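You operate a simulated robot arm through the tools that you are given. There is no shell and no other tool. Be economical: measure what you need, move in short steps, check, and stop when the job is done.

Carry out the task below with a simulated robot arm. There is one attempt and no reset: what you move stays moved.

TASK
Set the bung from the steel box warming at HIGH.
Fine: stand it on the cold plate and slide the box shut; level knob set and plate on, then press TIMER once.

It is judged by the outcome, as a careful person would: the job done as asked, and still so three seconds after it is handed in. It fails if anything else is knocked over, pushed out of place, dropped, spilled or broken.

THE ROBOT
A 7-joint arm with a two-finger parallel gripper, fixed in place. Base frame: the origin is at the foot of the arm, x ahead of it, y to its left, z up; the work surface is at about z = 820. Lengths are in mm, angles in rad, forces in N, time in s.
With the tool pointing down near the work surface it reaches from about 240 to 680 mm from the base axis. Its first joint turns from -1.152 to 1.152 rad. Payload 2.4 kg.
Tool frame: the origin (TCP) lies between the finger pads and is the grasp point; the fingertips stand 30 mm ahead of it; z points along the fingers, y is the line along which they close. The gripper opens to 94 mm. The fingers are 28 mm wide and 10 mm thick; the gripper's body (50 by 96 mm) begins 55 mm behind the TCP.
Orientation is that of the tool frame in the base frame, as [roll, pitch, yaw] about the fixed x, y, z axes, in that order (R = Rz(yaw) Ry(pitch) Rx(roll)). With the fingers straight down and closing along the base's y, the tool's x points along the base's -x, its y along +y and its z along -z.

THE INTERFACE
- The arm moves only by the tool nudge_tool. Its argument "plan" is a list that holds one entry, the list of rows, each a list of 7 numbers: the turn, a rotation vector about the base's x, y, z in units of 4 degrees (1.0 is 4 degrees), then the shift along the base's x, y, z in units of 30 mm (1.0 is 30 mm), then the finger opening in mm, from 0 to 94. In form: [[[wx, wy, wz, tx, ty, tz, fingers], ...]]. A call has 1 to 10 rows; each row shifts and turns the commanded pose from where the row before left it. A call with a number of a shift or a turn outside -1 to 1 is refused whole. A row lasts 0.2 s, in which the tool goes at most 50 mm and 0.15 rad; a call with a longer step from one row to the next is refused whole, and so is a gripper value outside its range. A pose out of reach is approached as far as the arm can. The call stops where the force on the tool passes 70 N (or 10 N more than at its start, if that is more) or the arm is blocked; 0.2 s more then pass. The fingers move at their own pace (about 153 mm/s each) and stop on an object; they squeeze with about 38 N. The grip force told is the motor's: it shows also when the fingers shut on nothing. Time passes only in rows, and 0.2 s behind the last, so rows that do not move let the fingers close. It gives the time, the measured TCP pose, the force on the tool (base axes), the opening and the grip force at its end, in the units of the frame above (readings bear some noise), and new pictures: "views" is both (left out), scene, wrist or none.
- Cameras (640 x 400 px; columns grow to the right, rows downward): "scene" is fixed at [50.3, 486.7, 1445.2]; the picture's right is [-0.61, -0.79, 0.00], its down [-0.44, 0.34, -0.83] and it looks along [0.66, -0.51, -0.56] (base axes); focal length 314 px, centre (320, 200). "wrist" rides on the gripper at [-37, 0, -58] in the tool frame; the picture's right is [0.00, -1.00, 0.00], its down [0.97, 0.00, -0.24] and it looks along [0.24, 0.00, 0.97] (tool axes); focal length 218 px, centre (320, 200).
- probe_pixels(camera, pixels): for up to 12 pixels [column, row] of the newest picture of that camera ("zoom" is the newest enlarged one), the place [x, y, z] in the base frame of the surface seen there, good to about 2 mm. No time passes.
- enlarge(camera, box): a new picture of the part [left, top, right, bottom] of that camera's present view, enlarged. No time passes.
- job_done(): hands the job in; it is judged then, once.

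Work in short steps. Measure before you move; look again where a grasp or a placing could have gone wrong, and mend it. You have 80 turns and 120 pictures in all, the two below and enlarged ones among them. Open the gripper and draw the arm clear of the work before you hand the job in, unless the task says otherwise; then end with one line.

The tools are called as a command line: name --argument value ..., lists and objects as JSON in quotes. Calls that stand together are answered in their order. nudge_tool: Moves the arm, as the interface text tells. Its arguments: {"type":"object","properties":{"plan":{"type":"array"},"views":{"type":"string","enum":["both","scene","wrist","none"]}},"required":["plan"]} The other tools are called the same way: probe_pixels (camera, pixels) gives the place of the surface under pixels of a picture; enlarge (camera, box) takes an enlarged picture of a part of a camera's view; job_done () hands the job in.

At the start:

```text
t: 0.0
eef_pos: [443.6, -42.5, 1127.2]
ee_rot: [3.141, 0.001, 3.141]
contact_force: [-0.1, 0.5, 0.4]
finger_gap: 93.7
grasp_force: 0.0
```

scene: 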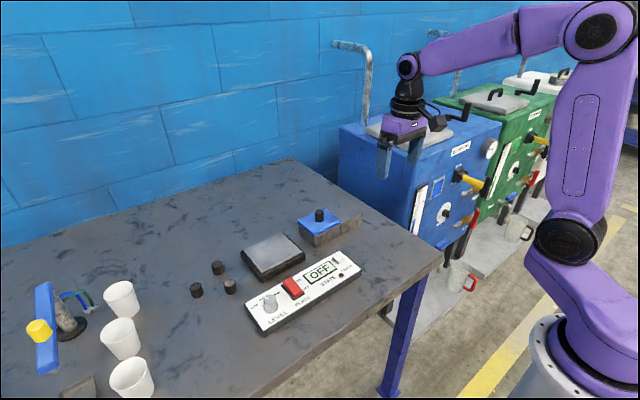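
wrist: 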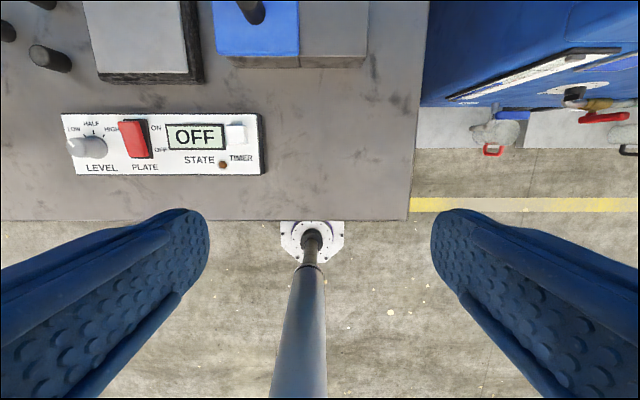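

The scene shows a panel at about (300,290), a plate at (272,257), and a box with a blue lid and knob at (325,225). I'll enlarge these areas before measuring.

enlarge --camera "scene" --box '[180, 190, 380, 340]'

enlarge --camera "wrist" --box '[0, 0, 420, 230]'

probe_pixels --camera "wrist" --pixels '[[90, 146], [74, 140], [132, 130], [131, 150], [235, 134], [98, 84], [188, 73], [255, 10], [220, 55], [297, 55], [365, 55], [50, 55]]'

probe_pixels --camera "scene" --pixels '[[319, 211], [319, 218], [300, 215], [325, 232], [345, 226], [318, 245], [361, 222], [334, 211], [270, 237], [272, 255], [218, 265], [196, 286]]'

```text
2.67 times, centred on (280, 265) of scene
```

zoom: 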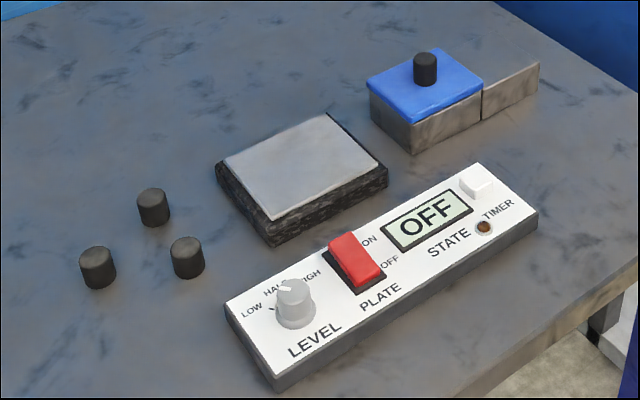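

```text
1.52 times, centred on (210, 115) of wrist
```

zoom: 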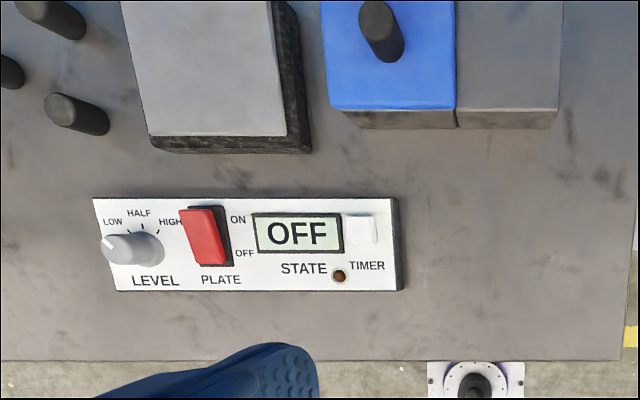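

```text
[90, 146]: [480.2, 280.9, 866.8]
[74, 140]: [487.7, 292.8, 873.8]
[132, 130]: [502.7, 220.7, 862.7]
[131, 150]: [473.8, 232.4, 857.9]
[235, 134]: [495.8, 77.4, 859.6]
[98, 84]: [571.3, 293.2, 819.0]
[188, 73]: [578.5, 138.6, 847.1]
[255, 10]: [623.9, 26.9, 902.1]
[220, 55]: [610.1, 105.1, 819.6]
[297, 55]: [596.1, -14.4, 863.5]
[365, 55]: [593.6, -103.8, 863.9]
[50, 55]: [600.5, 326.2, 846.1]
```

```text
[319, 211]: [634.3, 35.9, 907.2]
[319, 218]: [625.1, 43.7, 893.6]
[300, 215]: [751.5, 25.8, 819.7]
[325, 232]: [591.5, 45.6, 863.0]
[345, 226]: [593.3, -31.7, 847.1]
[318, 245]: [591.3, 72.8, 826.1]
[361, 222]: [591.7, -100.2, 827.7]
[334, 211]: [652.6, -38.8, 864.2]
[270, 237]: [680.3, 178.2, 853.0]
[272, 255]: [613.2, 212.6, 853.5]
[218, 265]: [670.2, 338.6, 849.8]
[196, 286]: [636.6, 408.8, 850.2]
```

The box sits at about x 593–670, y −105 to 78, with a blue lid and knob at (627,30). I'll go above it for an overhead look.

nudge_tool --plan '[[[0, 0, 0, 1, 0.5, -0.5, 93], [0, 0, 0, 1, 0.5, -0.5, 93], [0, 0, 0, 1, 0.5, -0.5, 93], [0, 0, 0, 1, 0.5, -0.5, 93], [0, 0, 0, 1, 0.2, 0, 93], [0, 0, 0, 0, 0, 0, 93]]]' --views "both"

```text
t: 1.4
eef_pos: [593.8, 23.1, 1066.9]
ee_rot: [-3.141, 0.0, 3.141]
contact_force: [-0.7, -0.5, 1.2]
finger_gap: 93.1
grasp_force: 0.1
```

scene: 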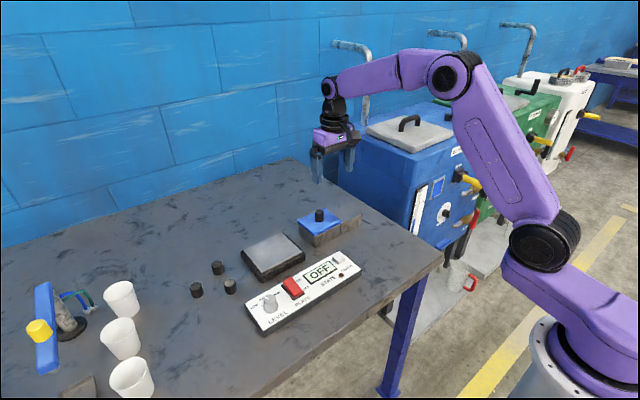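
wrist: 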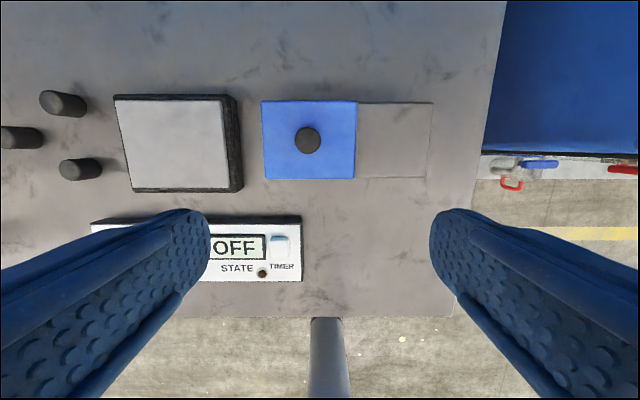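

enlarge --camera "wrist" --box '[230, 80, 460, 200]'

enlarge --camera "scene" --box '[285, 190, 375, 260]'

probe_pixels --camera "wrist" --pixels '[[265, 104], [265, 175], [352, 105], [352, 175], [308, 140], [362, 140], [395, 140], [427, 140], [395, 108], [395, 172], [270, 140], [345, 140]]'

```text
2.78 times, centred on (345, 140) of wrist
```

zoom: 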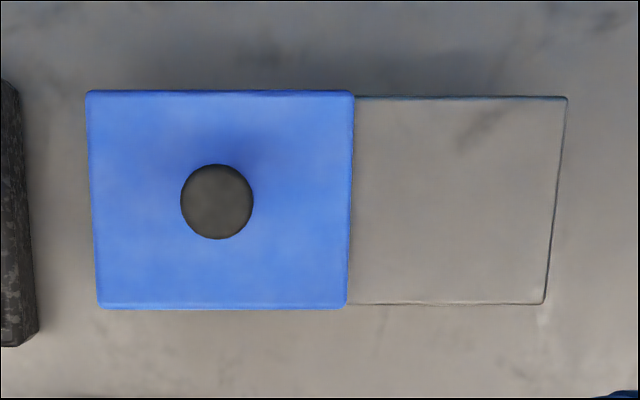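

```text
5.71 times, centred on (330, 225) of scene
```

zoom: 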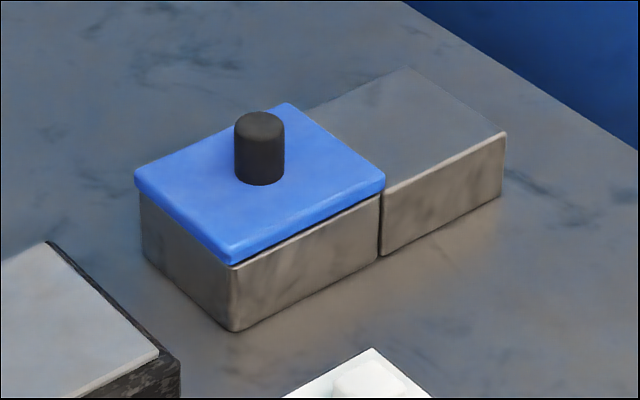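

```text
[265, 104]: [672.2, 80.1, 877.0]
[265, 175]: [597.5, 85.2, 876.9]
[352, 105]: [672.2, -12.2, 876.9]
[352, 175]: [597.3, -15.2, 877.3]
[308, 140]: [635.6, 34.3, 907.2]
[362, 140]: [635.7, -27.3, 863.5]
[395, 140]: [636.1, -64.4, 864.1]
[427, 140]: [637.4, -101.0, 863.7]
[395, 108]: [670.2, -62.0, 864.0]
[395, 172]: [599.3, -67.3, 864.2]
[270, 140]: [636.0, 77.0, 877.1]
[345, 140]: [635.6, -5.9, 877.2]
```

The lid spans y −16 to 85 and z 864–877. It has a knob at (635,34) with its top at 907, and a support block lies to its −y side. I'll descend to grip the knob.

nudge_tool --plan '[[[0, 0, 0, 0.7, 0.36, -1, 70], [0, 0, 0, 0.69, 0, -1, 70], [0, 0, 0, 0, 0, -1, 70], [0, 0, 0, 0, 0, -1, 70], [0, 0, 0, 0, 0, -0.7, 70], [0, 0, 0, 0, 0, -0.45, 70], [0, 0, 0, 0, 0, 0, 70]]]' --views "both"

```text
t: 3.0
eef_pos: [634.6, 34.7, 912.6]
ee_rot: [-3.142, 0.0, -3.141]
contact_force: [0.3, -0.9, -0.1]
finger_gap: 69.8
grasp_force: 0.1
```

scene: 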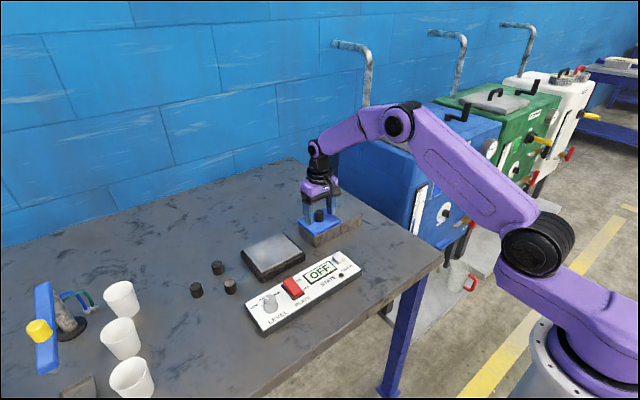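
wrist: 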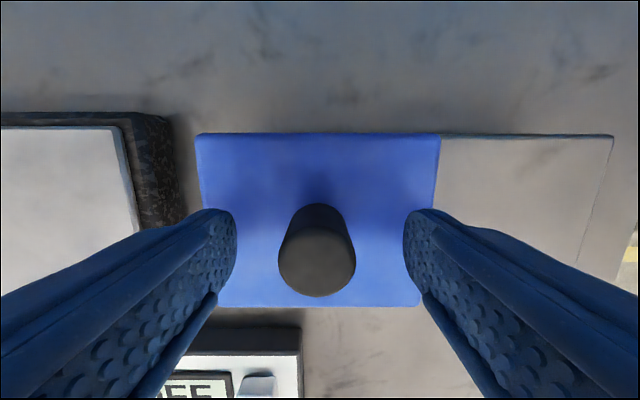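

The knob at (317,250) is between the fingers. I'll close on it and slide a short way in −y as a test.

nudge_tool --plan '[[[0, 0, 0, 0, 0, 0, 20], [0, 0, 0, 0, 0, 0, 20], [0, 0, 0, 0, -0.4, 0, 20], [0, 0, 0, 0, -0.5, 0, 20], [0, 0, 0, 0, 0, 0, 20]]]' --views "wrist"

```text
t: 4.2
eef_pos: [635.1, 6.2, 911.9]
ee_rot: [-3.141, -0.003, -3.141]
contact_force: [0.2, -0.7, -12.2]
finger_gap: 25.6
grasp_force: 44.8
```

wrist: 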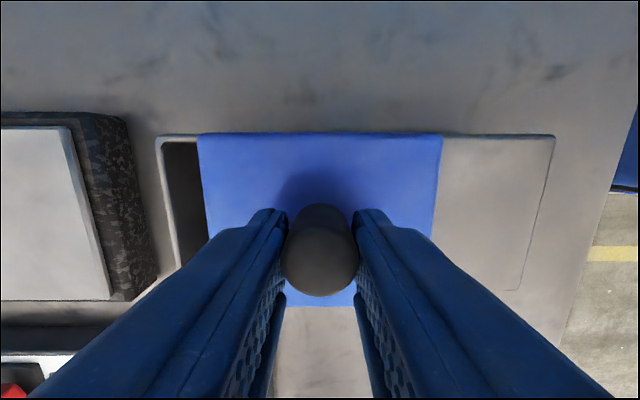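

The lid slides and the box is opening on the left. I'll carry on to about y = −58.

nudge_tool --plan '[[[0, 0, 0, 0, -0.6, 0, 20], [0, 0, 0, 0, -0.6, 0, 20], [0, 0, 0, 0, -0.6, 0, 20], [0, 0, 0, 0, -0.35, 0, 20], [0, 0, 0, 0, 0, 0, 20]]]' --views "both"

```text
t: 5.4
eef_pos: [635.5, -55.0, 912.0]
ee_rot: [3.14, 0.001, -3.139]
contact_force: [3.1, 9.6, -7.5]
finger_gap: 25.4
grasp_force: 45.0
```

scene: 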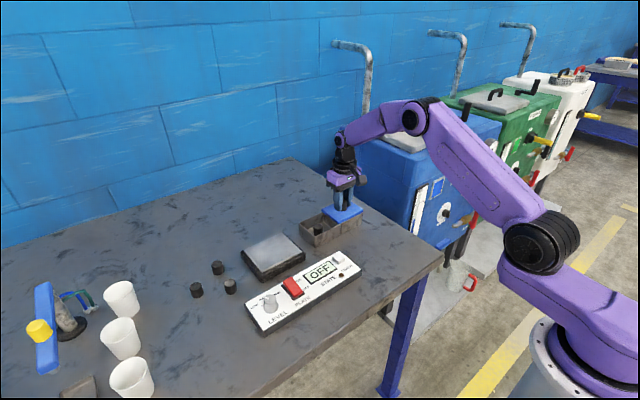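
wrist: 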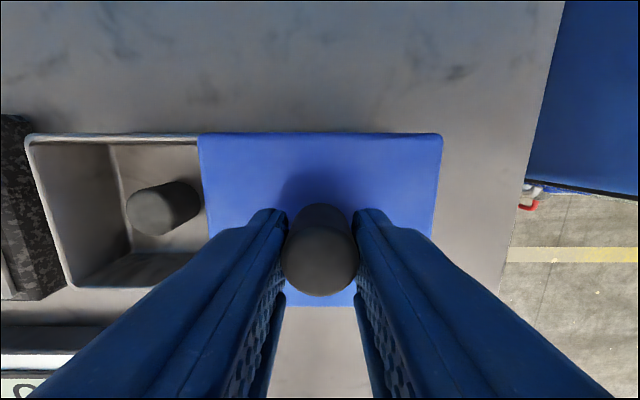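

The box is open with a bung inside, and the 9.6 N sideways reading suggests the lid is at its stop. I'll release the knob, rise and look at the bung.

nudge_tool --plan '[[[0, 0, 0, 0, 0, 0, 60], [0, 0, 0, 0, 0, 0, 60], [0, 0, 0, 0, 0, 1, 60], [0, 0, 0, 0, 0.5, 1, 60], [0, 0, 0, 0, 1, 1, 60], [0, 0, 0, 0, 1, 0, 60], [0, 0, 0, 0, 0.5, 0, 60], [0, 0, 0, 0, 0, 0, 60]]]' --views "wrist"

enlarge --camera "scene" --box '[285, 190, 375, 260]'

```text
t: 7.2
eef_pos: [634.0, 32.7, 1003.6]
ee_rot: [-3.141, 0.0, 3.141]
contact_force: [0.1, -0.2, -1.5]
finger_gap: 60.0
grasp_force: 0.1
```

wrist: 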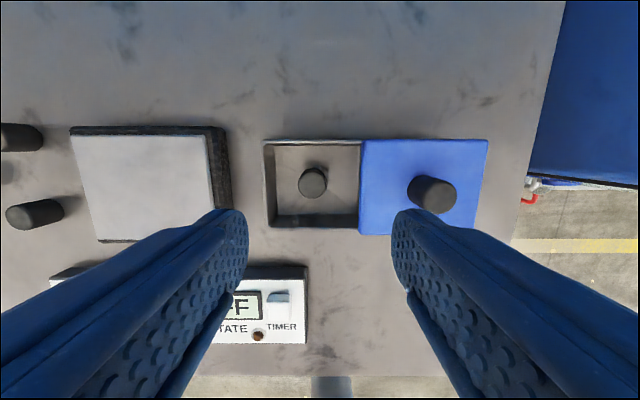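

```text
5.71 times, centred on (330, 225) of scene
```

zoom: 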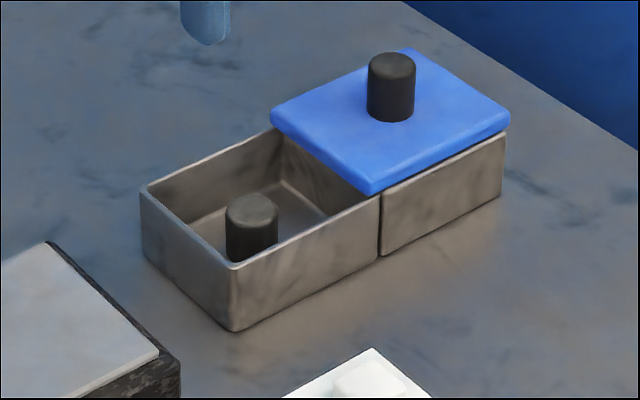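

probe_pixels --camera "wrist" --pixels '[[312, 184], [301, 186], [323, 186], [312, 173], [312, 196], [285, 165], [265, 180], [358, 180], [340, 170], [430, 192], [120, 190], [362, 200]]'

enlarge --camera "wrist" --box '[250, 130, 380, 245]'

```text
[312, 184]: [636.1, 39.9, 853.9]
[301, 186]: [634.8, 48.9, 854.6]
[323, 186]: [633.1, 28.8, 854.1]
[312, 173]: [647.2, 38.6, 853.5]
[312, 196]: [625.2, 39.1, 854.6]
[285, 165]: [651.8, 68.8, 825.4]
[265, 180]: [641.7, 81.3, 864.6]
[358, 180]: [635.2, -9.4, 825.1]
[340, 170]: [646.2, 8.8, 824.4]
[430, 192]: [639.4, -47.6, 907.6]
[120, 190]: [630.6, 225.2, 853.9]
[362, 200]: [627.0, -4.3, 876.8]
```

```text
3.48 times, centred on (315, 188) of wrist
```

zoom: 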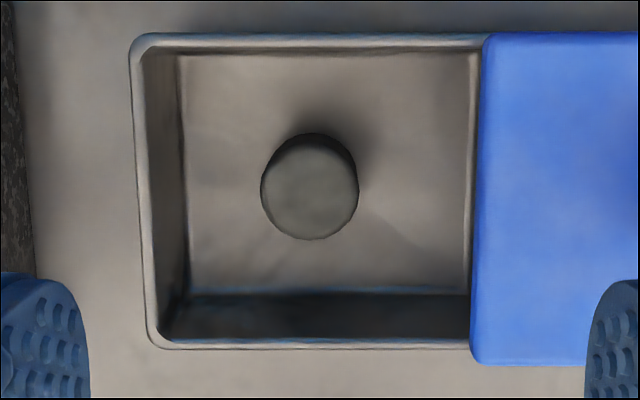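

The bung is at (636,39) with its top at 854, inside a cavity spanning y −4 to 79. I'll descend with the fingers at 48 mm and grip it.

nudge_tool --plan '[[[0, 0, 0, 0.07, 0.21, -1, 48], [0, 0, 0, 0, 0, -1, 48], [0, 0, 0, 0, 0, -1, 48], [0, 0, 0, 0, 0, -0.9, 48], [0, 0, 0, 0, 0, -0.85, 48], [0, 0, 0, 0, 0, 0, 48], [0, 0, 0, 0, 0, 0, 20], [0, 0, 0, 0, 0, 0, 20]]]' --views "both"

```text
t: 9.0
eef_pos: [637.2, 38.8, 859.2]
ee_rot: [3.141, 0.001, 3.141]
contact_force: [0.7, 1.6, 2.6]
finger_gap: 25.7
grasp_force: 38.2
```

scene: 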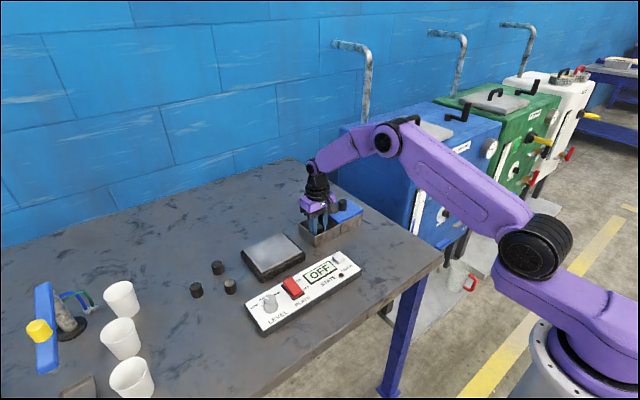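
wrist: 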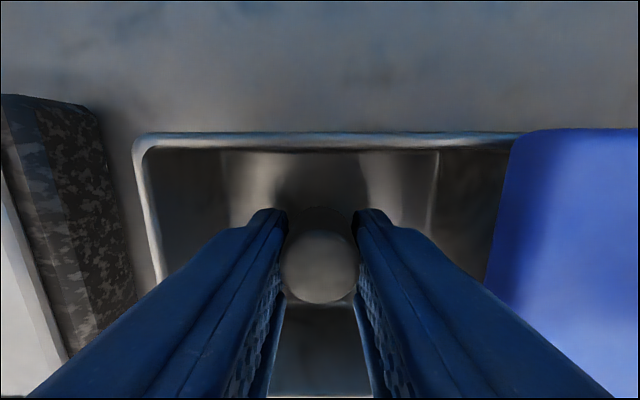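

The bung is gripped with a 25.7 mm gap. I'll lift it, shift toward the plate, and measure the plate's corners.

nudge_tool --plan '[[[0, 0, 0, 0, 0, 0.6, 20], [0, 0, 0, 0, 0, 1, 20], [0, 0, 0, 0, 0, 1, 20], [0, 0, 0, 0, 0.8, 0.2, 20], [0, 0, 0, 0, 1, 0, 20], [0, 0, 0, 0, 1, 0, 20], [0, 0, 0, 0, 1, 0, 20], [0, 0, 0, 0, 1, 0, 20], [0, 0, 0, 0, 0.7, 0, 20], [0, 0, 0, 0, 0, 0, 20]]]' --views "both"

probe_pixels --camera "scene" --pixels '[[243, 252], [263, 269], [302, 252], [282, 236], [272, 252]]'

```text
t: 11.2
eef_pos: [637.7, 203.8, 943.9]
ee_rot: [3.141, -0.001, -3.14]
contact_force: [0.0, 0.9, -0.8]
finger_gap: 25.6
grasp_force: 38.2
```

scene: 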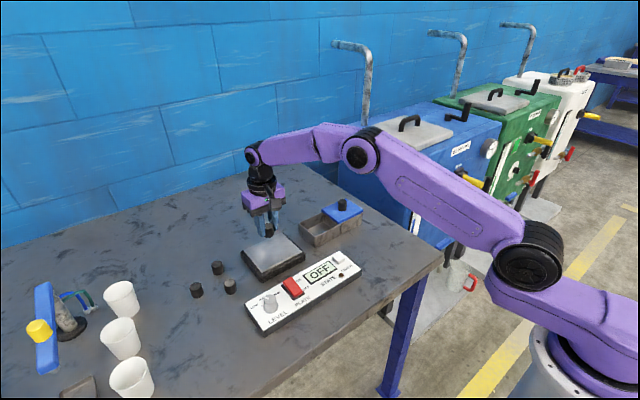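
wrist: 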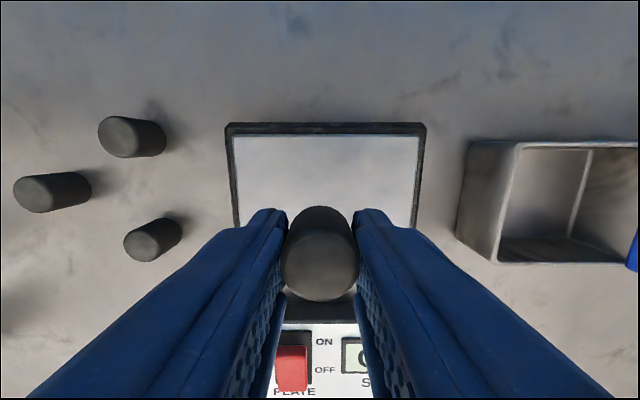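

```text
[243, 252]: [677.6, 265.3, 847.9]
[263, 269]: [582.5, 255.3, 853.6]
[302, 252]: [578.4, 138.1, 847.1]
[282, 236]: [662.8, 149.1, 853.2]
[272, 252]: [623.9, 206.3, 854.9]
```

The plate's centre is about (629,205) with its top at 854, so contact should come at TCP z ≈ 888. I'll descend to about 889 and then creep.

nudge_tool --plan '[[[0, 0, 0, -0.28, 0, -0.8, 20], [0, 0, 0, 0, 0, -0.7, 20], [0, 0, 0, 0, 0, -0.3, 20], [0, 0, 0, 0, 0, -0.07, 20], [0, 0, 0, 0, 0, 0, 20]]]' --views "both"

```text
t: 12.4
eef_pos: [629.2, 203.7, 890.1]
ee_rot: [-3.14, 0.001, -3.139]
contact_force: [-9.5, -2.3, 20.2]
finger_gap: 25.7
grasp_force: 38.2
```

scene: 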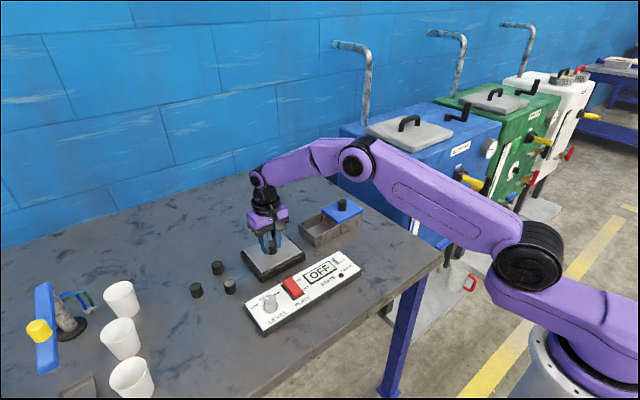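
wrist: 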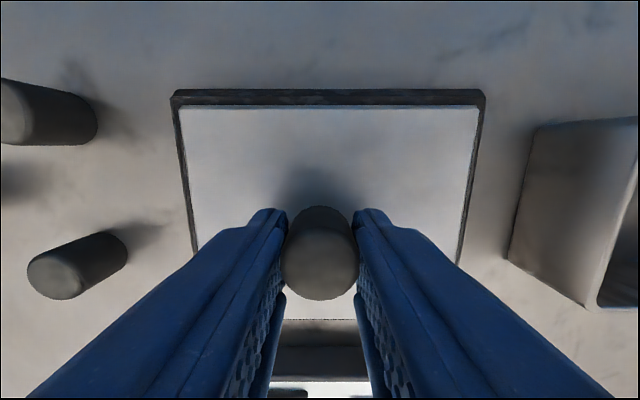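

The 20 N upward force shows the bung is resting on the plate. I'll open gently, rise and check.

nudge_tool --plan '[[[0, 0, 0, 0, 0, 0.03, 40], [0, 0, 0, 0, 0, 0, 60], [0, 0, 0, 0, 0, 0.8, 60], [0, 0, 0, 0, 0, 1, 60], [0, 0, 0, 0, -0.5, 1, 60], [0, 0, 0, 0, -1, 0, 60], [0, 0, 0, 0, -1, 0, 60], [0, 0, 0, 0, -1, 0, 60], [0, 0, 0, 0, -1, 0, 60], [0, 0, 0, 0, -1, 0, 60]]]' --views "both"

```text
t: 14.6
eef_pos: [628.5, 38.3, 973.0]
ee_rot: [3.141, -0.001, -3.14]
contact_force: [-0.3, -0.5, 0.1]
finger_gap: 59.9
grasp_force: 0.0
```

scene: 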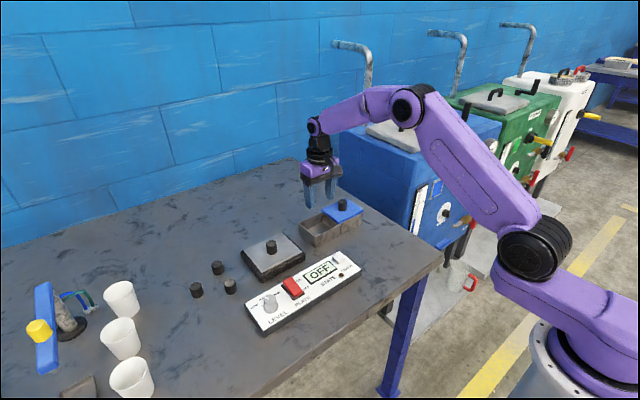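
wrist: 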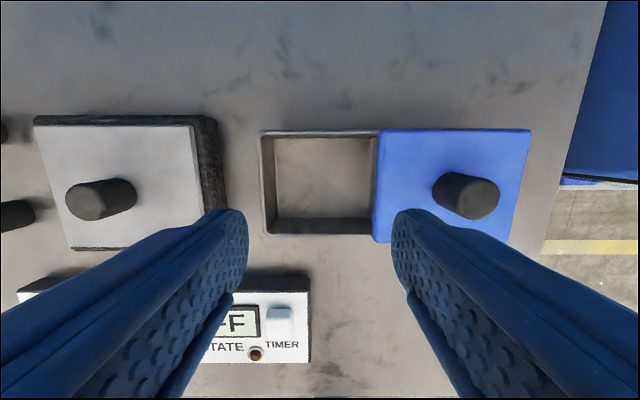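

The bung stands on the plate at scene (271,246). Next I'll go to the lid knob at about (635,−55).

nudge_tool --plan '[[[0, 0, 0, 0.22, -1, 0, 70], [0, 0, 0, 0, -1, 0, 70], [0, 0, 0, 0, -1, 0, 70], [0, 0, 0, 0, -0.1, -0.5, 70], [0, 0, 0, 0, 0, -0.8, 70], [0, 0, 0, 0, 0, -0.73, 70], [0, 0, 0, 0, 0, 0, 70]]]' --views "wrist"

```text
t: 16.2
eef_pos: [635.1, -54.5, 912.5]
ee_rot: [3.141, 0.0, 3.139]
contact_force: [-0.1, -0.6, 0.0]
finger_gap: 69.9
grasp_force: 0.1
```

wrist: 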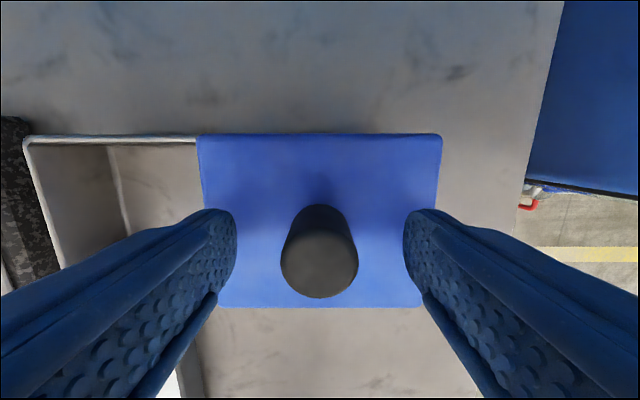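

The knob is centred between the fingers. I'll close and slide the lid +90 mm back to y ≈ 35.

nudge_tool --plan '[[[0, 0, 0, 0, 0, 0, 20], [0, 0, 0, 0, 0, 0, 20], [0, 0, 0, 0, 0.6, 0, 20], [0, 0, 0, 0, 0.7, 0, 20], [0, 0, 0, 0, 0.7, 0, 20], [0, 0, 0, 0, 0.6, 0, 20], [0, 0, 0, 0, 0.39, 0, 20], [0, 0, 0, 0, 0, 0, 20]]]' --views "both"

```text
t: 18.0
eef_pos: [636.1, 35.4, 911.8]
ee_rot: [-3.141, 0.001, -3.141]
contact_force: [0.0, -0.9, 0.3]
finger_gap: 25.5
grasp_force: 44.5
```

scene: 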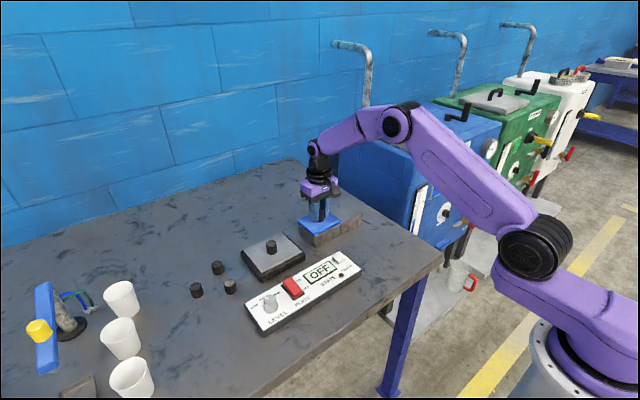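
wrist: 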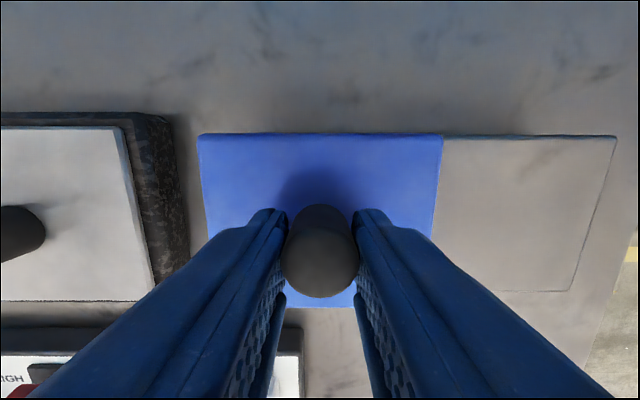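

The lid is shut again. I'll release, rise, and travel over the panel toward the level knob at about (482,281).

nudge_tool --plan '[[[0, 0, 0, 0, 0, 0, 60], [0, 0, 0, 0, 0, 0, 60], [0, 0, 0, 0, 0, 1, 60], [0, 0, 0, 0, 0, 1, 60], [0, 0, 0, -0.5, 0, 1, 60], [0, 0, 0, -1, 0.9, 0.5, 60], [0, 0, 0, -1, 1, 0, 60], [0, 0, 0, -1, 1, 0, 60], [0, 0, 0, -1, 1, 0, 60], [0, 0, 0, -0.8, 1, 0, 60]]]' --views "none"

nudge_tool --plan '[[[0, 0, 0, 0, 1, 0, 60], [0, 0, 0, 0, 1, 0, 60], [0, 0, 0, 0, 1, 0, 60], [0, 0, 0, 0, 0, 0, 60]]]' --views "both"

```text
t: 20.2
eef_pos: [476.2, 182.0, 1016.6]
ee_rot: [-3.14, 0.0, -3.141]
contact_force: [0.0, 0.5, 0.3]
finger_gap: 60.1
grasp_force: 0.1
```

```text
t: 21.2
eef_pos: [476.1, 272.5, 1017.1]
ee_rot: [-3.141, -0.002, 3.14]
contact_force: [0.3, 0.7, 0.1]
finger_gap: 60.0
grasp_force: 0.1
```

scene: 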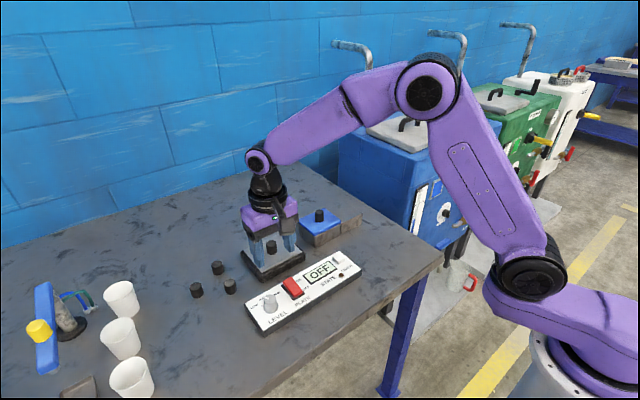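
wrist: 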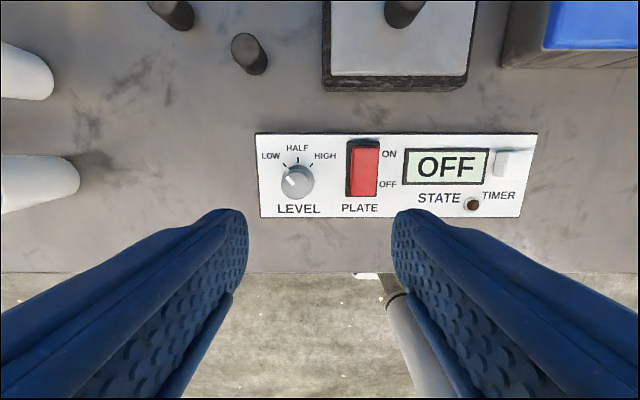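

enlarge --camera "wrist" --box '[250, 125, 400, 220]'

probe_pixels --camera "wrist" --pixels '[[296, 183], [288, 178], [306, 188], [281, 164], [297, 160], [313, 165], [270, 180], [362, 155], [362, 185], [505, 163], [330, 185], [430, 145]]'

enlarge --camera "scene" --box '[240, 245, 370, 335]'

```text
4.21 times, centred on (325, 172) of wrist
```

zoom: 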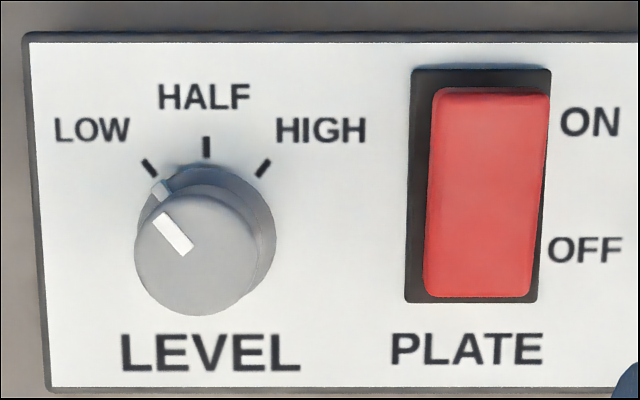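

```text
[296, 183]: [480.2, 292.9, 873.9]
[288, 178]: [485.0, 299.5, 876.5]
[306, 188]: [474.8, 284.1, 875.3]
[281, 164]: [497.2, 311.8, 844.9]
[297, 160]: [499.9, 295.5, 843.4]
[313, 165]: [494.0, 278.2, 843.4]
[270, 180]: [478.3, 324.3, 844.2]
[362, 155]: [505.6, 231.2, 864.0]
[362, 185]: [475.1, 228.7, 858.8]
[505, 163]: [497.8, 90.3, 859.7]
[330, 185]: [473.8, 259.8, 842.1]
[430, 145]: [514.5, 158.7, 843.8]
```

```text
4.44 times, centred on (305, 290) of scene
```

zoom: 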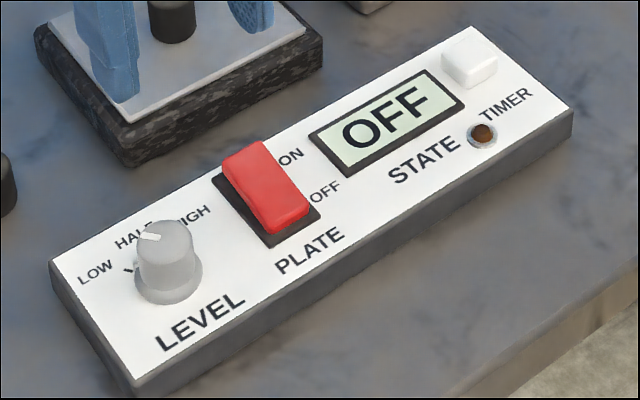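

The level knob is at about (480,293) with its top at 875, pointing at LOW. HIGH is about 90° clockwise, so I'll pre-rotate the tool about +45° while centring above the knob.

nudge_tool --plan '[[[0, 0, 1, 0.13, 0.7, -0.5, 46], [0, 0, 1, 0, 0, -0.5, 46], [0, 0, 1, 0, 0, -0.5, 46], [0, 0, 1, 0, 0, -0.5, 46], [0, 0, 1, 0, 0, -0.2, 46], [0, 0, 1, 0, 0, 0, 46], [0, 0, 1, 0, 0, 0, 46], [0, 0, 1, 0, 0, 0, 46], [0, 0, 1, 0, 0, 0, 46], [0, 0, 1, 0, 0, 0, 46]]]' --views "none"

nudge_tool --plan '[[[0, 0, 1, 0, 0, 0, 46], [0, 0, 0.5, 0, 0, -0.5, 46], [0, 0, 0, 0, 0, -0.4, 46], [0, 0, 0, 0, 0, 0, 46]]]' --views "both"

```text
t: 23.4
eef_pos: [479.9, 292.3, 950.2]
ee_rot: [-3.141, 0.001, -2.443]
contact_force: [0.8, -0.8, 0.3]
finger_gap: 46.0
grasp_force: 0.1
```

```text
t: 24.4
eef_pos: [480.5, 293.8, 924.7]
ee_rot: [-3.14, 0.001, -2.337]
contact_force: [0.1, 0.0, 0.2]
finger_gap: 45.9
grasp_force: 0.1
```

scene: 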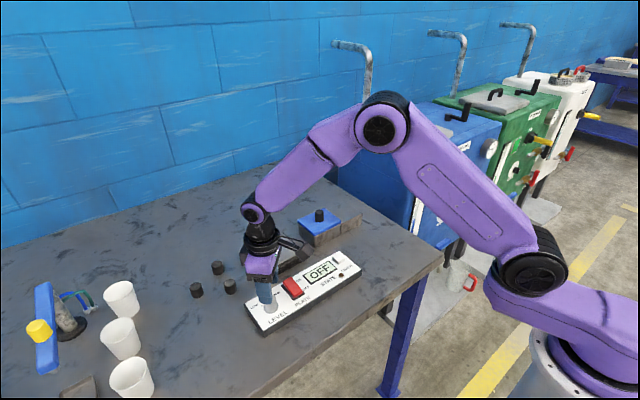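
wrist: 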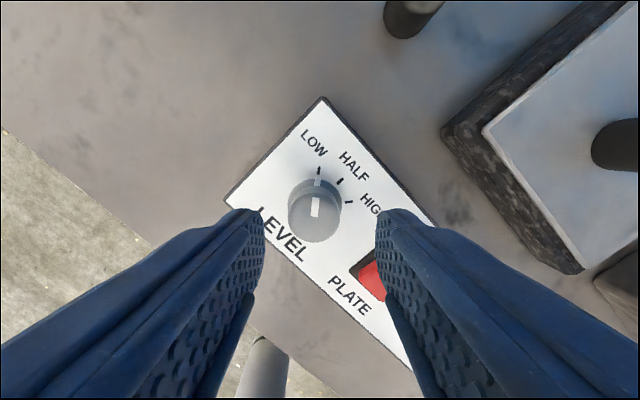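

The knob top is at (315.5,217) in the wrist view, about 2 mm off the tool axis. I'll correct that, descend to z 882 and close.

nudge_tool --plan '[[[0, 0, 0, -0.035, 0.07, -0.5, 46], [0, 0, 0, 0, 0, -0.5, 46], [0, 0, 0, 0, 0, -0.4, 46], [0, 0, 0, 0, 0, 0, 46]]]' --views "wrist"

```text
t: 25.4
eef_pos: [479.9, 295.3, 883.2]
ee_rot: [-3.141, 0.001, -2.339]
contact_force: [-0.3, -0.4, -0.8]
finger_gap: 46.2
grasp_force: 0.1
```

wrist: 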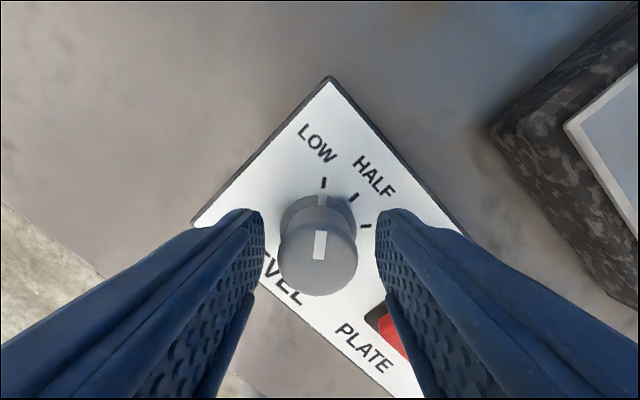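

The knob is centred at (318,256). I'll close and begin turning clockwise.

nudge_tool --plan '[[[0, 0, 0, 0, 0, 0, 15], [0, 0, 0, 0, 0, 0, 15], [0, 0, -1, 0, 0, 0, 15], [0, 0, -1, 0, 0, 0, 15], [0, 0, -1, 0, 0, 0, 15], [0, 0, -1, 0, 0, 0, 15], [0, 0, -1, 0, 0, 0, 15], [0, 0, 0, 0, 0, 0, 15]]]' --views "wrist"

```text
t: 27.2
eef_pos: [478.7, 293.7, 882.0]
ee_rot: [3.142, 0.0, -2.692]
contact_force: [-5.7, 1.6, 11.2]
finger_gap: 27.6
grasp_force: 45.2
```

wrist: 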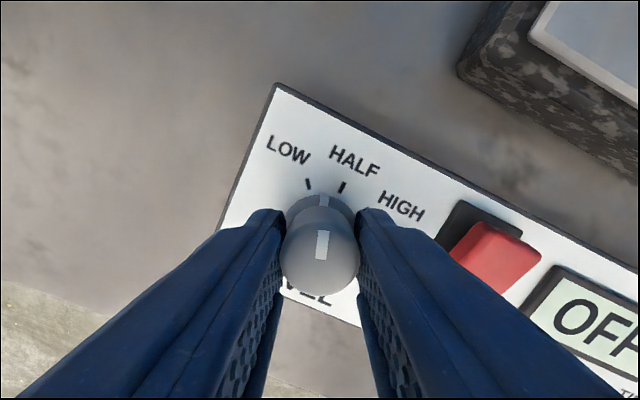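

The knob turns with the tool. I'll continue clockwise with a small recentring.

nudge_tool --plan '[[[0, 0, -1, -0.02, -0.04, 0, 15], [0, 0, -1, 0, 0, 0, 15], [0, 0, -1, 0, 0, 0, 15], [0, 0, -1, 0, 0, 0, 15], [0, 0, -1, 0, 0, 0, 15], [0, 0, -1, 0, 0, 0, 15], [0, 0, -1, 0, 0, 0, 15], [0, 0, -1, 0, 0, 0, 15], [0, 0, -1, 0, 0, 0, 15], [0, 0, 0, 0, 0, 0, 15]]]' --views "none"

nudge_tool --plan '[[[0, 0, -1, 0, 0, 0, 15], [0, 0, -1, 0, 0, 0, 15], [0, 0, -1, 0, 0, 0, 15], [0, 0, -1, 0, 0, 0, 15], [0, 0, -1, 0, 0, 0, 15], [0, 0, -1, 0, 0, 0, 15], [0, 0, -1, 0, 0, 0, 15], [0, 0, 0, 0, 0, 0, 15]]]' --views "both"

```text
t: 29.4
eef_pos: [478.8, 294.9, 881.7]
ee_rot: [3.139, 0.001, 2.966]
contact_force: [4.9, 13.6, 7.9]
finger_gap: 27.3
grasp_force: 45.3
```

```text
t: 31.2
eef_pos: [478.5, 294.5, 882.5]
ee_rot: [3.141, -0.001, 2.477]
contact_force: [4.5, 9.0, 19.7]
finger_gap: 27.9
grasp_force: 44.2
```

scene: 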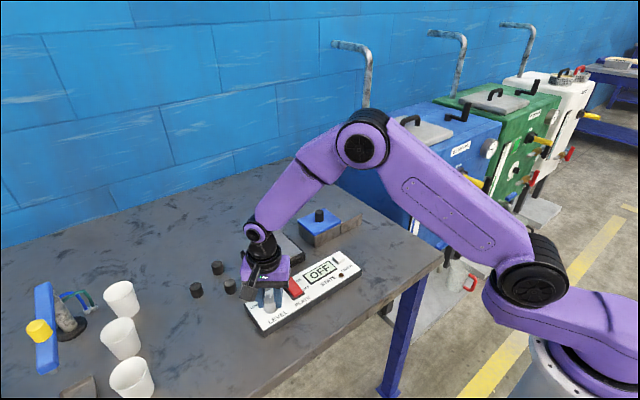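
wrist: 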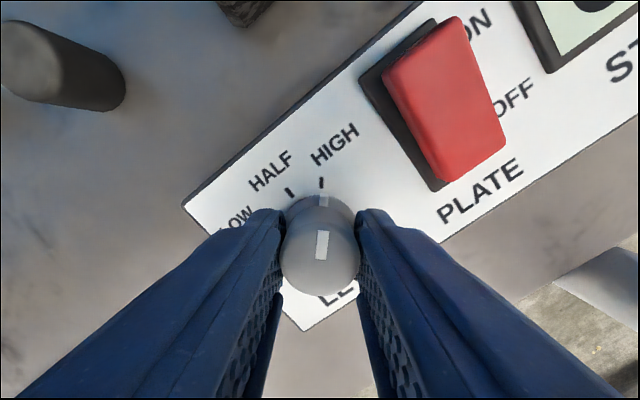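

The pointer lines up with the HIGH tick at (321,183). I'll release, rise and inspect.

nudge_tool --plan '[[[0, 0, 0, 0, 0, 0, 46], [0, 0, 0, 0, 0, 0, 46], [0, 0, 0, 0, 0, 0.8, 46], [0, 0, 0, 0, 0, 1, 46], [0, 0, 0, 0, 0, 1, 46], [0, 0, 1, 0, 0, 0, 20], [0, 0, 1, 0, 0, 0, 0], [0, 0, 1, 0, 0, 0, 0], [0, 0, 1, 0, 0, 0, 0], [0, 0, 1, 0, 0, 0, 0]]]' --views "wrist"

enlarge --camera "wrist" --box '[200, 90, 440, 250]'

```text
t: 33.4
eef_pos: [479.3, 293.4, 965.6]
ee_rot: [-3.141, -0.001, 2.829]
contact_force: [0.1, -0.4, 0.7]
finger_gap: 0.0
grasp_force: 32.8
```

wrist: 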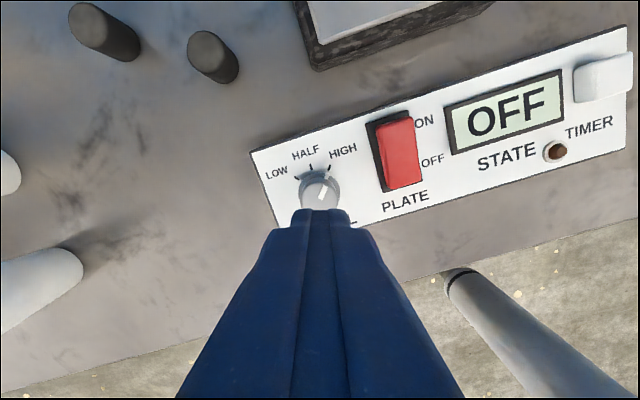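

```text
2.50 times, centred on (320, 170) of wrist
```

zoom: 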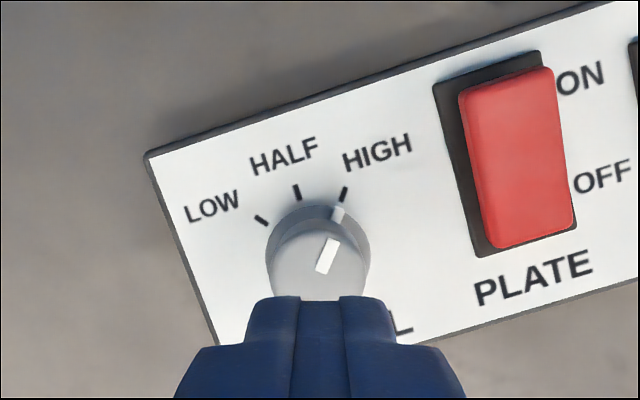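

The level knob now points to HIGH. Next is the rocker's ON end at about (508,231,864), so I'll straighten the tool and hover there with closed fingers.

nudge_tool --plan '[[[0, 0, 1, 0.5, -0.7, 0, 0], [0, 0, 1, 0.47, -0.7, 0, 0], [0, 0, 1, 0, -0.68, 0, 0], [0, 0, 1, 0, 0, -0.5, 0], [0, 0, 0.48, 0, 0, -0.6, 0], [0, 0, 0, 0, 0, -0.6, 0], [0, 0, 0, 0, 0, 0, 0]]]' --views "both"

enlarge --camera "scene" --box '[240, 235, 370, 335]'

```text
t: 35.0
eef_pos: [507.7, 231.7, 914.3]
ee_rot: [-3.14, 0.0, 3.14]
contact_force: [0.5, -0.7, 0.1]
finger_gap: 0.1
grasp_force: 33.2
```

scene: 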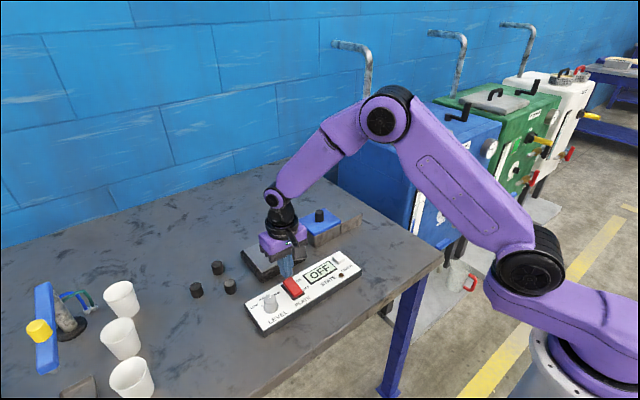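
wrist: 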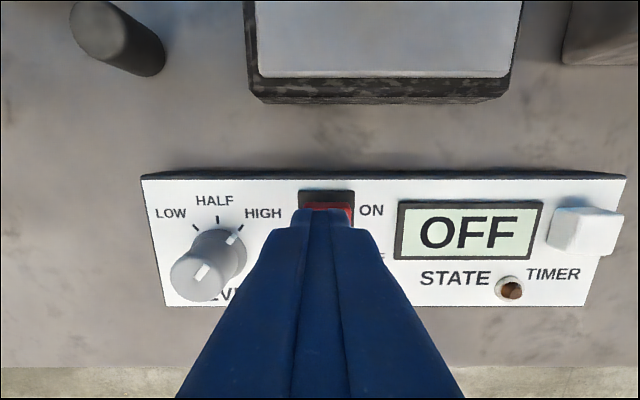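

```text
4.00 times, centred on (305, 285) of scene
```

zoom: 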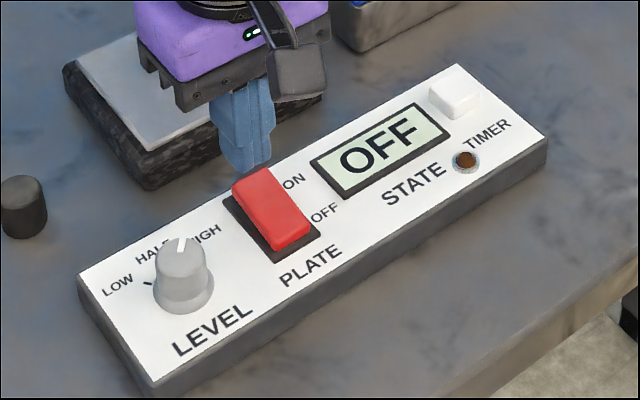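

The fingers are above the ON end. I'll press down in small steps to TCP z ≈ 887.

nudge_tool --plan '[[[0, 0, 0, 0, 0, -0.5, 0], [0, 0, 0, 0, 0, -0.15, 0], [0, 0, 0, 0, 0, -0.13, 0], [0, 0, 0, 0, 0, -0.12, 0], [0, 0, 0, 0, 0, 0, 0]]]' --views "none"

enlarge --camera "scene" --box '[240, 235, 370, 335]'

```text
t: 36.2
eef_pos: [508.6, 230.7, 890.3]
ee_rot: [3.14, 0.006, 3.139]
contact_force: [-2.7, -5.0, 35.7]
finger_gap: 0.0
grasp_force: 33.4
```

```text
4.00 times, centred on (305, 285) of scene
```

zoom: 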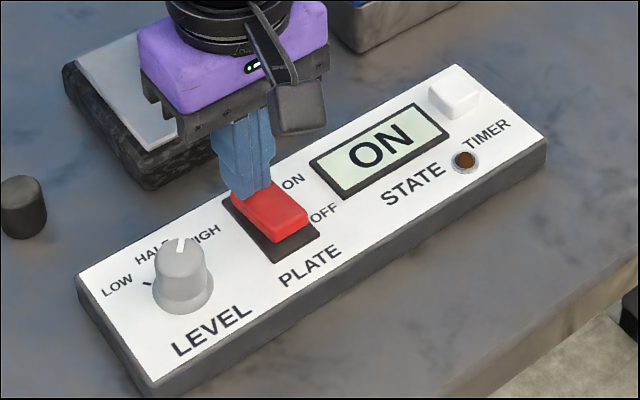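

The display reads ON. I'll rise and move over toward the TIMER button.

nudge_tool --plan '[[[0, 0, 0, 0, 0, 1, 0], [0, 0, 0, 0, 0, 1, 0], [0, 0, 0, -0.4, -1, 0, 0], [0, 0, 0, -0.4, -1, 0, 0], [0, 0, 0, 0, -1, 0, 0], [0, 0, 0, 0, -0.6, 0, 0], [0, 0, 0, 0, 0, 0, 0]]]' --views "both"

enlarge --camera "scene" --box '[240, 235, 370, 335]'

```text
t: 37.8
eef_pos: [482.9, 123.4, 949.5]
ee_rot: [-3.141, 0.0, 3.139]
contact_force: [-0.2, 0.1, -0.5]
finger_gap: 0.1
grasp_force: 32.8
```

scene: 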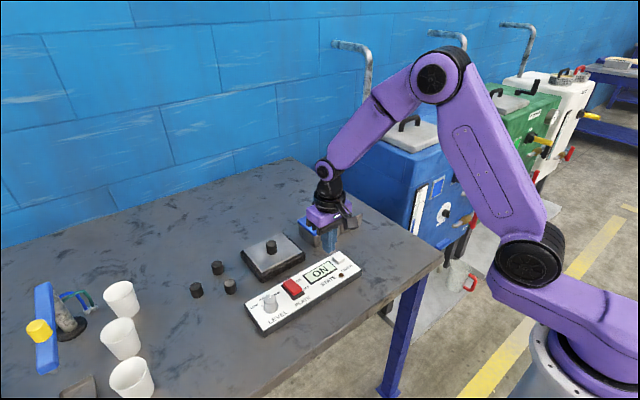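
wrist: 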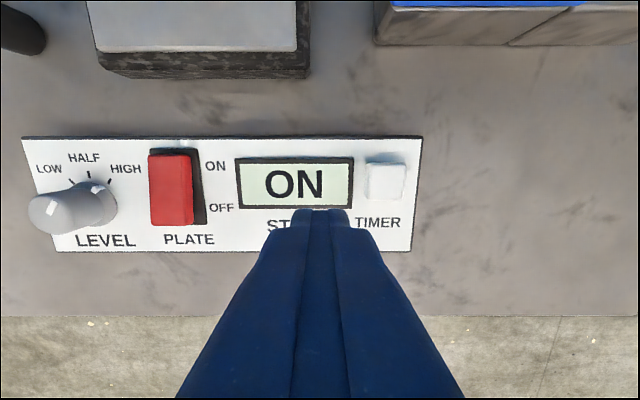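

```text
4.00 times, centred on (305, 285) of scene
```

zoom: 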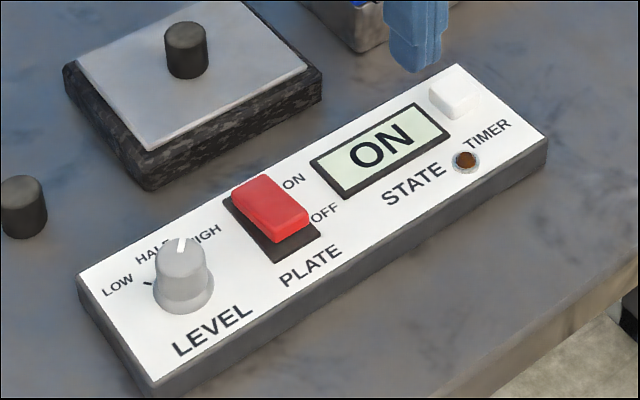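

probe_pixels --camera "wrist" --pixels '[[385, 182], [370, 182], [402, 182], [385, 168], [385, 196], [412, 182], [350, 182]]'

```text
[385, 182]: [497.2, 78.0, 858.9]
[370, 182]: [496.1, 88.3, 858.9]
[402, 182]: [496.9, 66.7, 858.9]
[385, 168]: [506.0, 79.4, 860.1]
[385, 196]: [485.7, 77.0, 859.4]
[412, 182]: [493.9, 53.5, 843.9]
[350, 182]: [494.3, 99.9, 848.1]
```

The TIMER button's centre is (496,78,859). I'll hover over it at z ≈ 897, then press in one go.

nudge_tool --plan '[[[0, 0, 0, 0.44, -0.8, 0, 0], [0, 0, 0, 0, -0.72, -0.5, 0], [0, 0, 0, 0, 0, -0.8, 0], [0, 0, 0, 0, 0, -0.4, 0], [0, 0, 0, 0, 0, 0, 0]]]' --views "scene"

enlarge --camera "scene" --box '[290, 235, 370, 295]'

```text
t: 39.0
eef_pos: [498.3, 77.8, 897.3]
ee_rot: [-3.141, 0.001, 3.139]
contact_force: [0.4, 0.5, -0.6]
finger_gap: 0.0
grasp_force: 32.7
```

scene: 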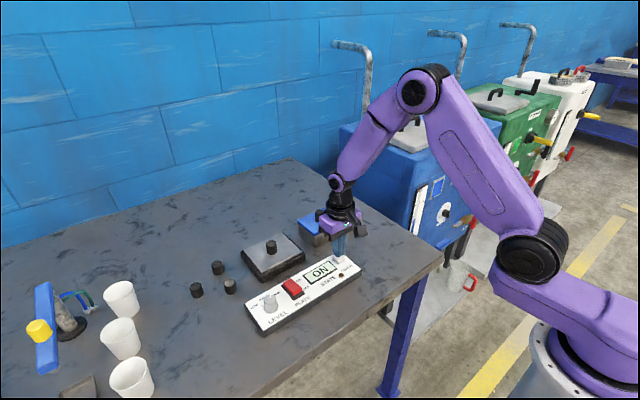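

```text
6.67 times, centred on (330, 265) of scene
```

zoom: 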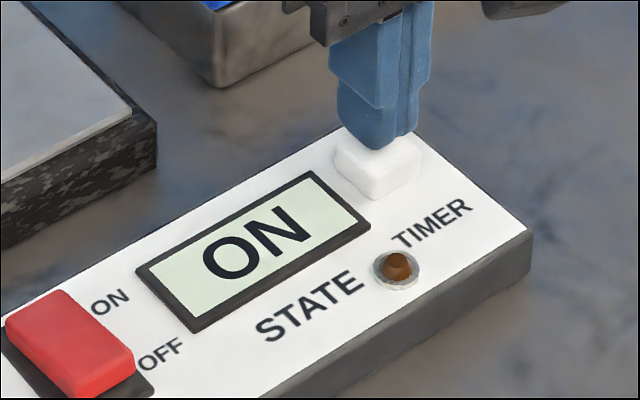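

The fingers are over the button. I'll press down about 12 mm, which is some 4 mm past contact.

nudge_tool --plan '[[[0, 0, 0, 0, 0, -0.2, 0], [0, 0, 0, 0, 0, -0.12, 0], [0, 0, 0, 0, 0, -0.08, 0], [0, 0, 0, 0, 0, 0, 0]]]' --views "none"

enlarge --camera "scene" --box '[290, 235, 370, 295]'

```text
t: 40.0
eef_pos: [497.7, 77.3, 884.9]
ee_rot: [-3.14, 0.002, 3.139]
contact_force: [0.7, 0.0, 2.4]
finger_gap: 0.1
grasp_force: 33.1
```

```text
6.67 times, centred on (330, 265) of scene
```

zoom: 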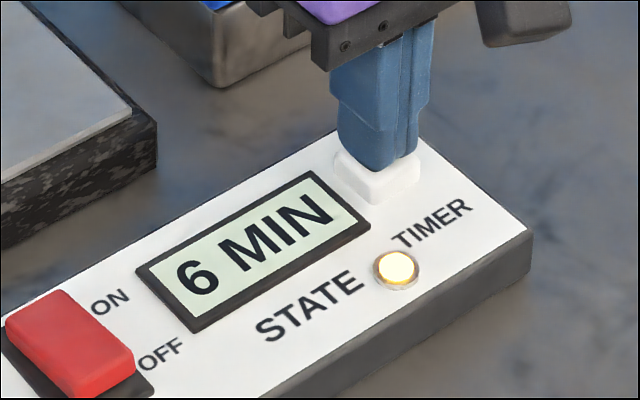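

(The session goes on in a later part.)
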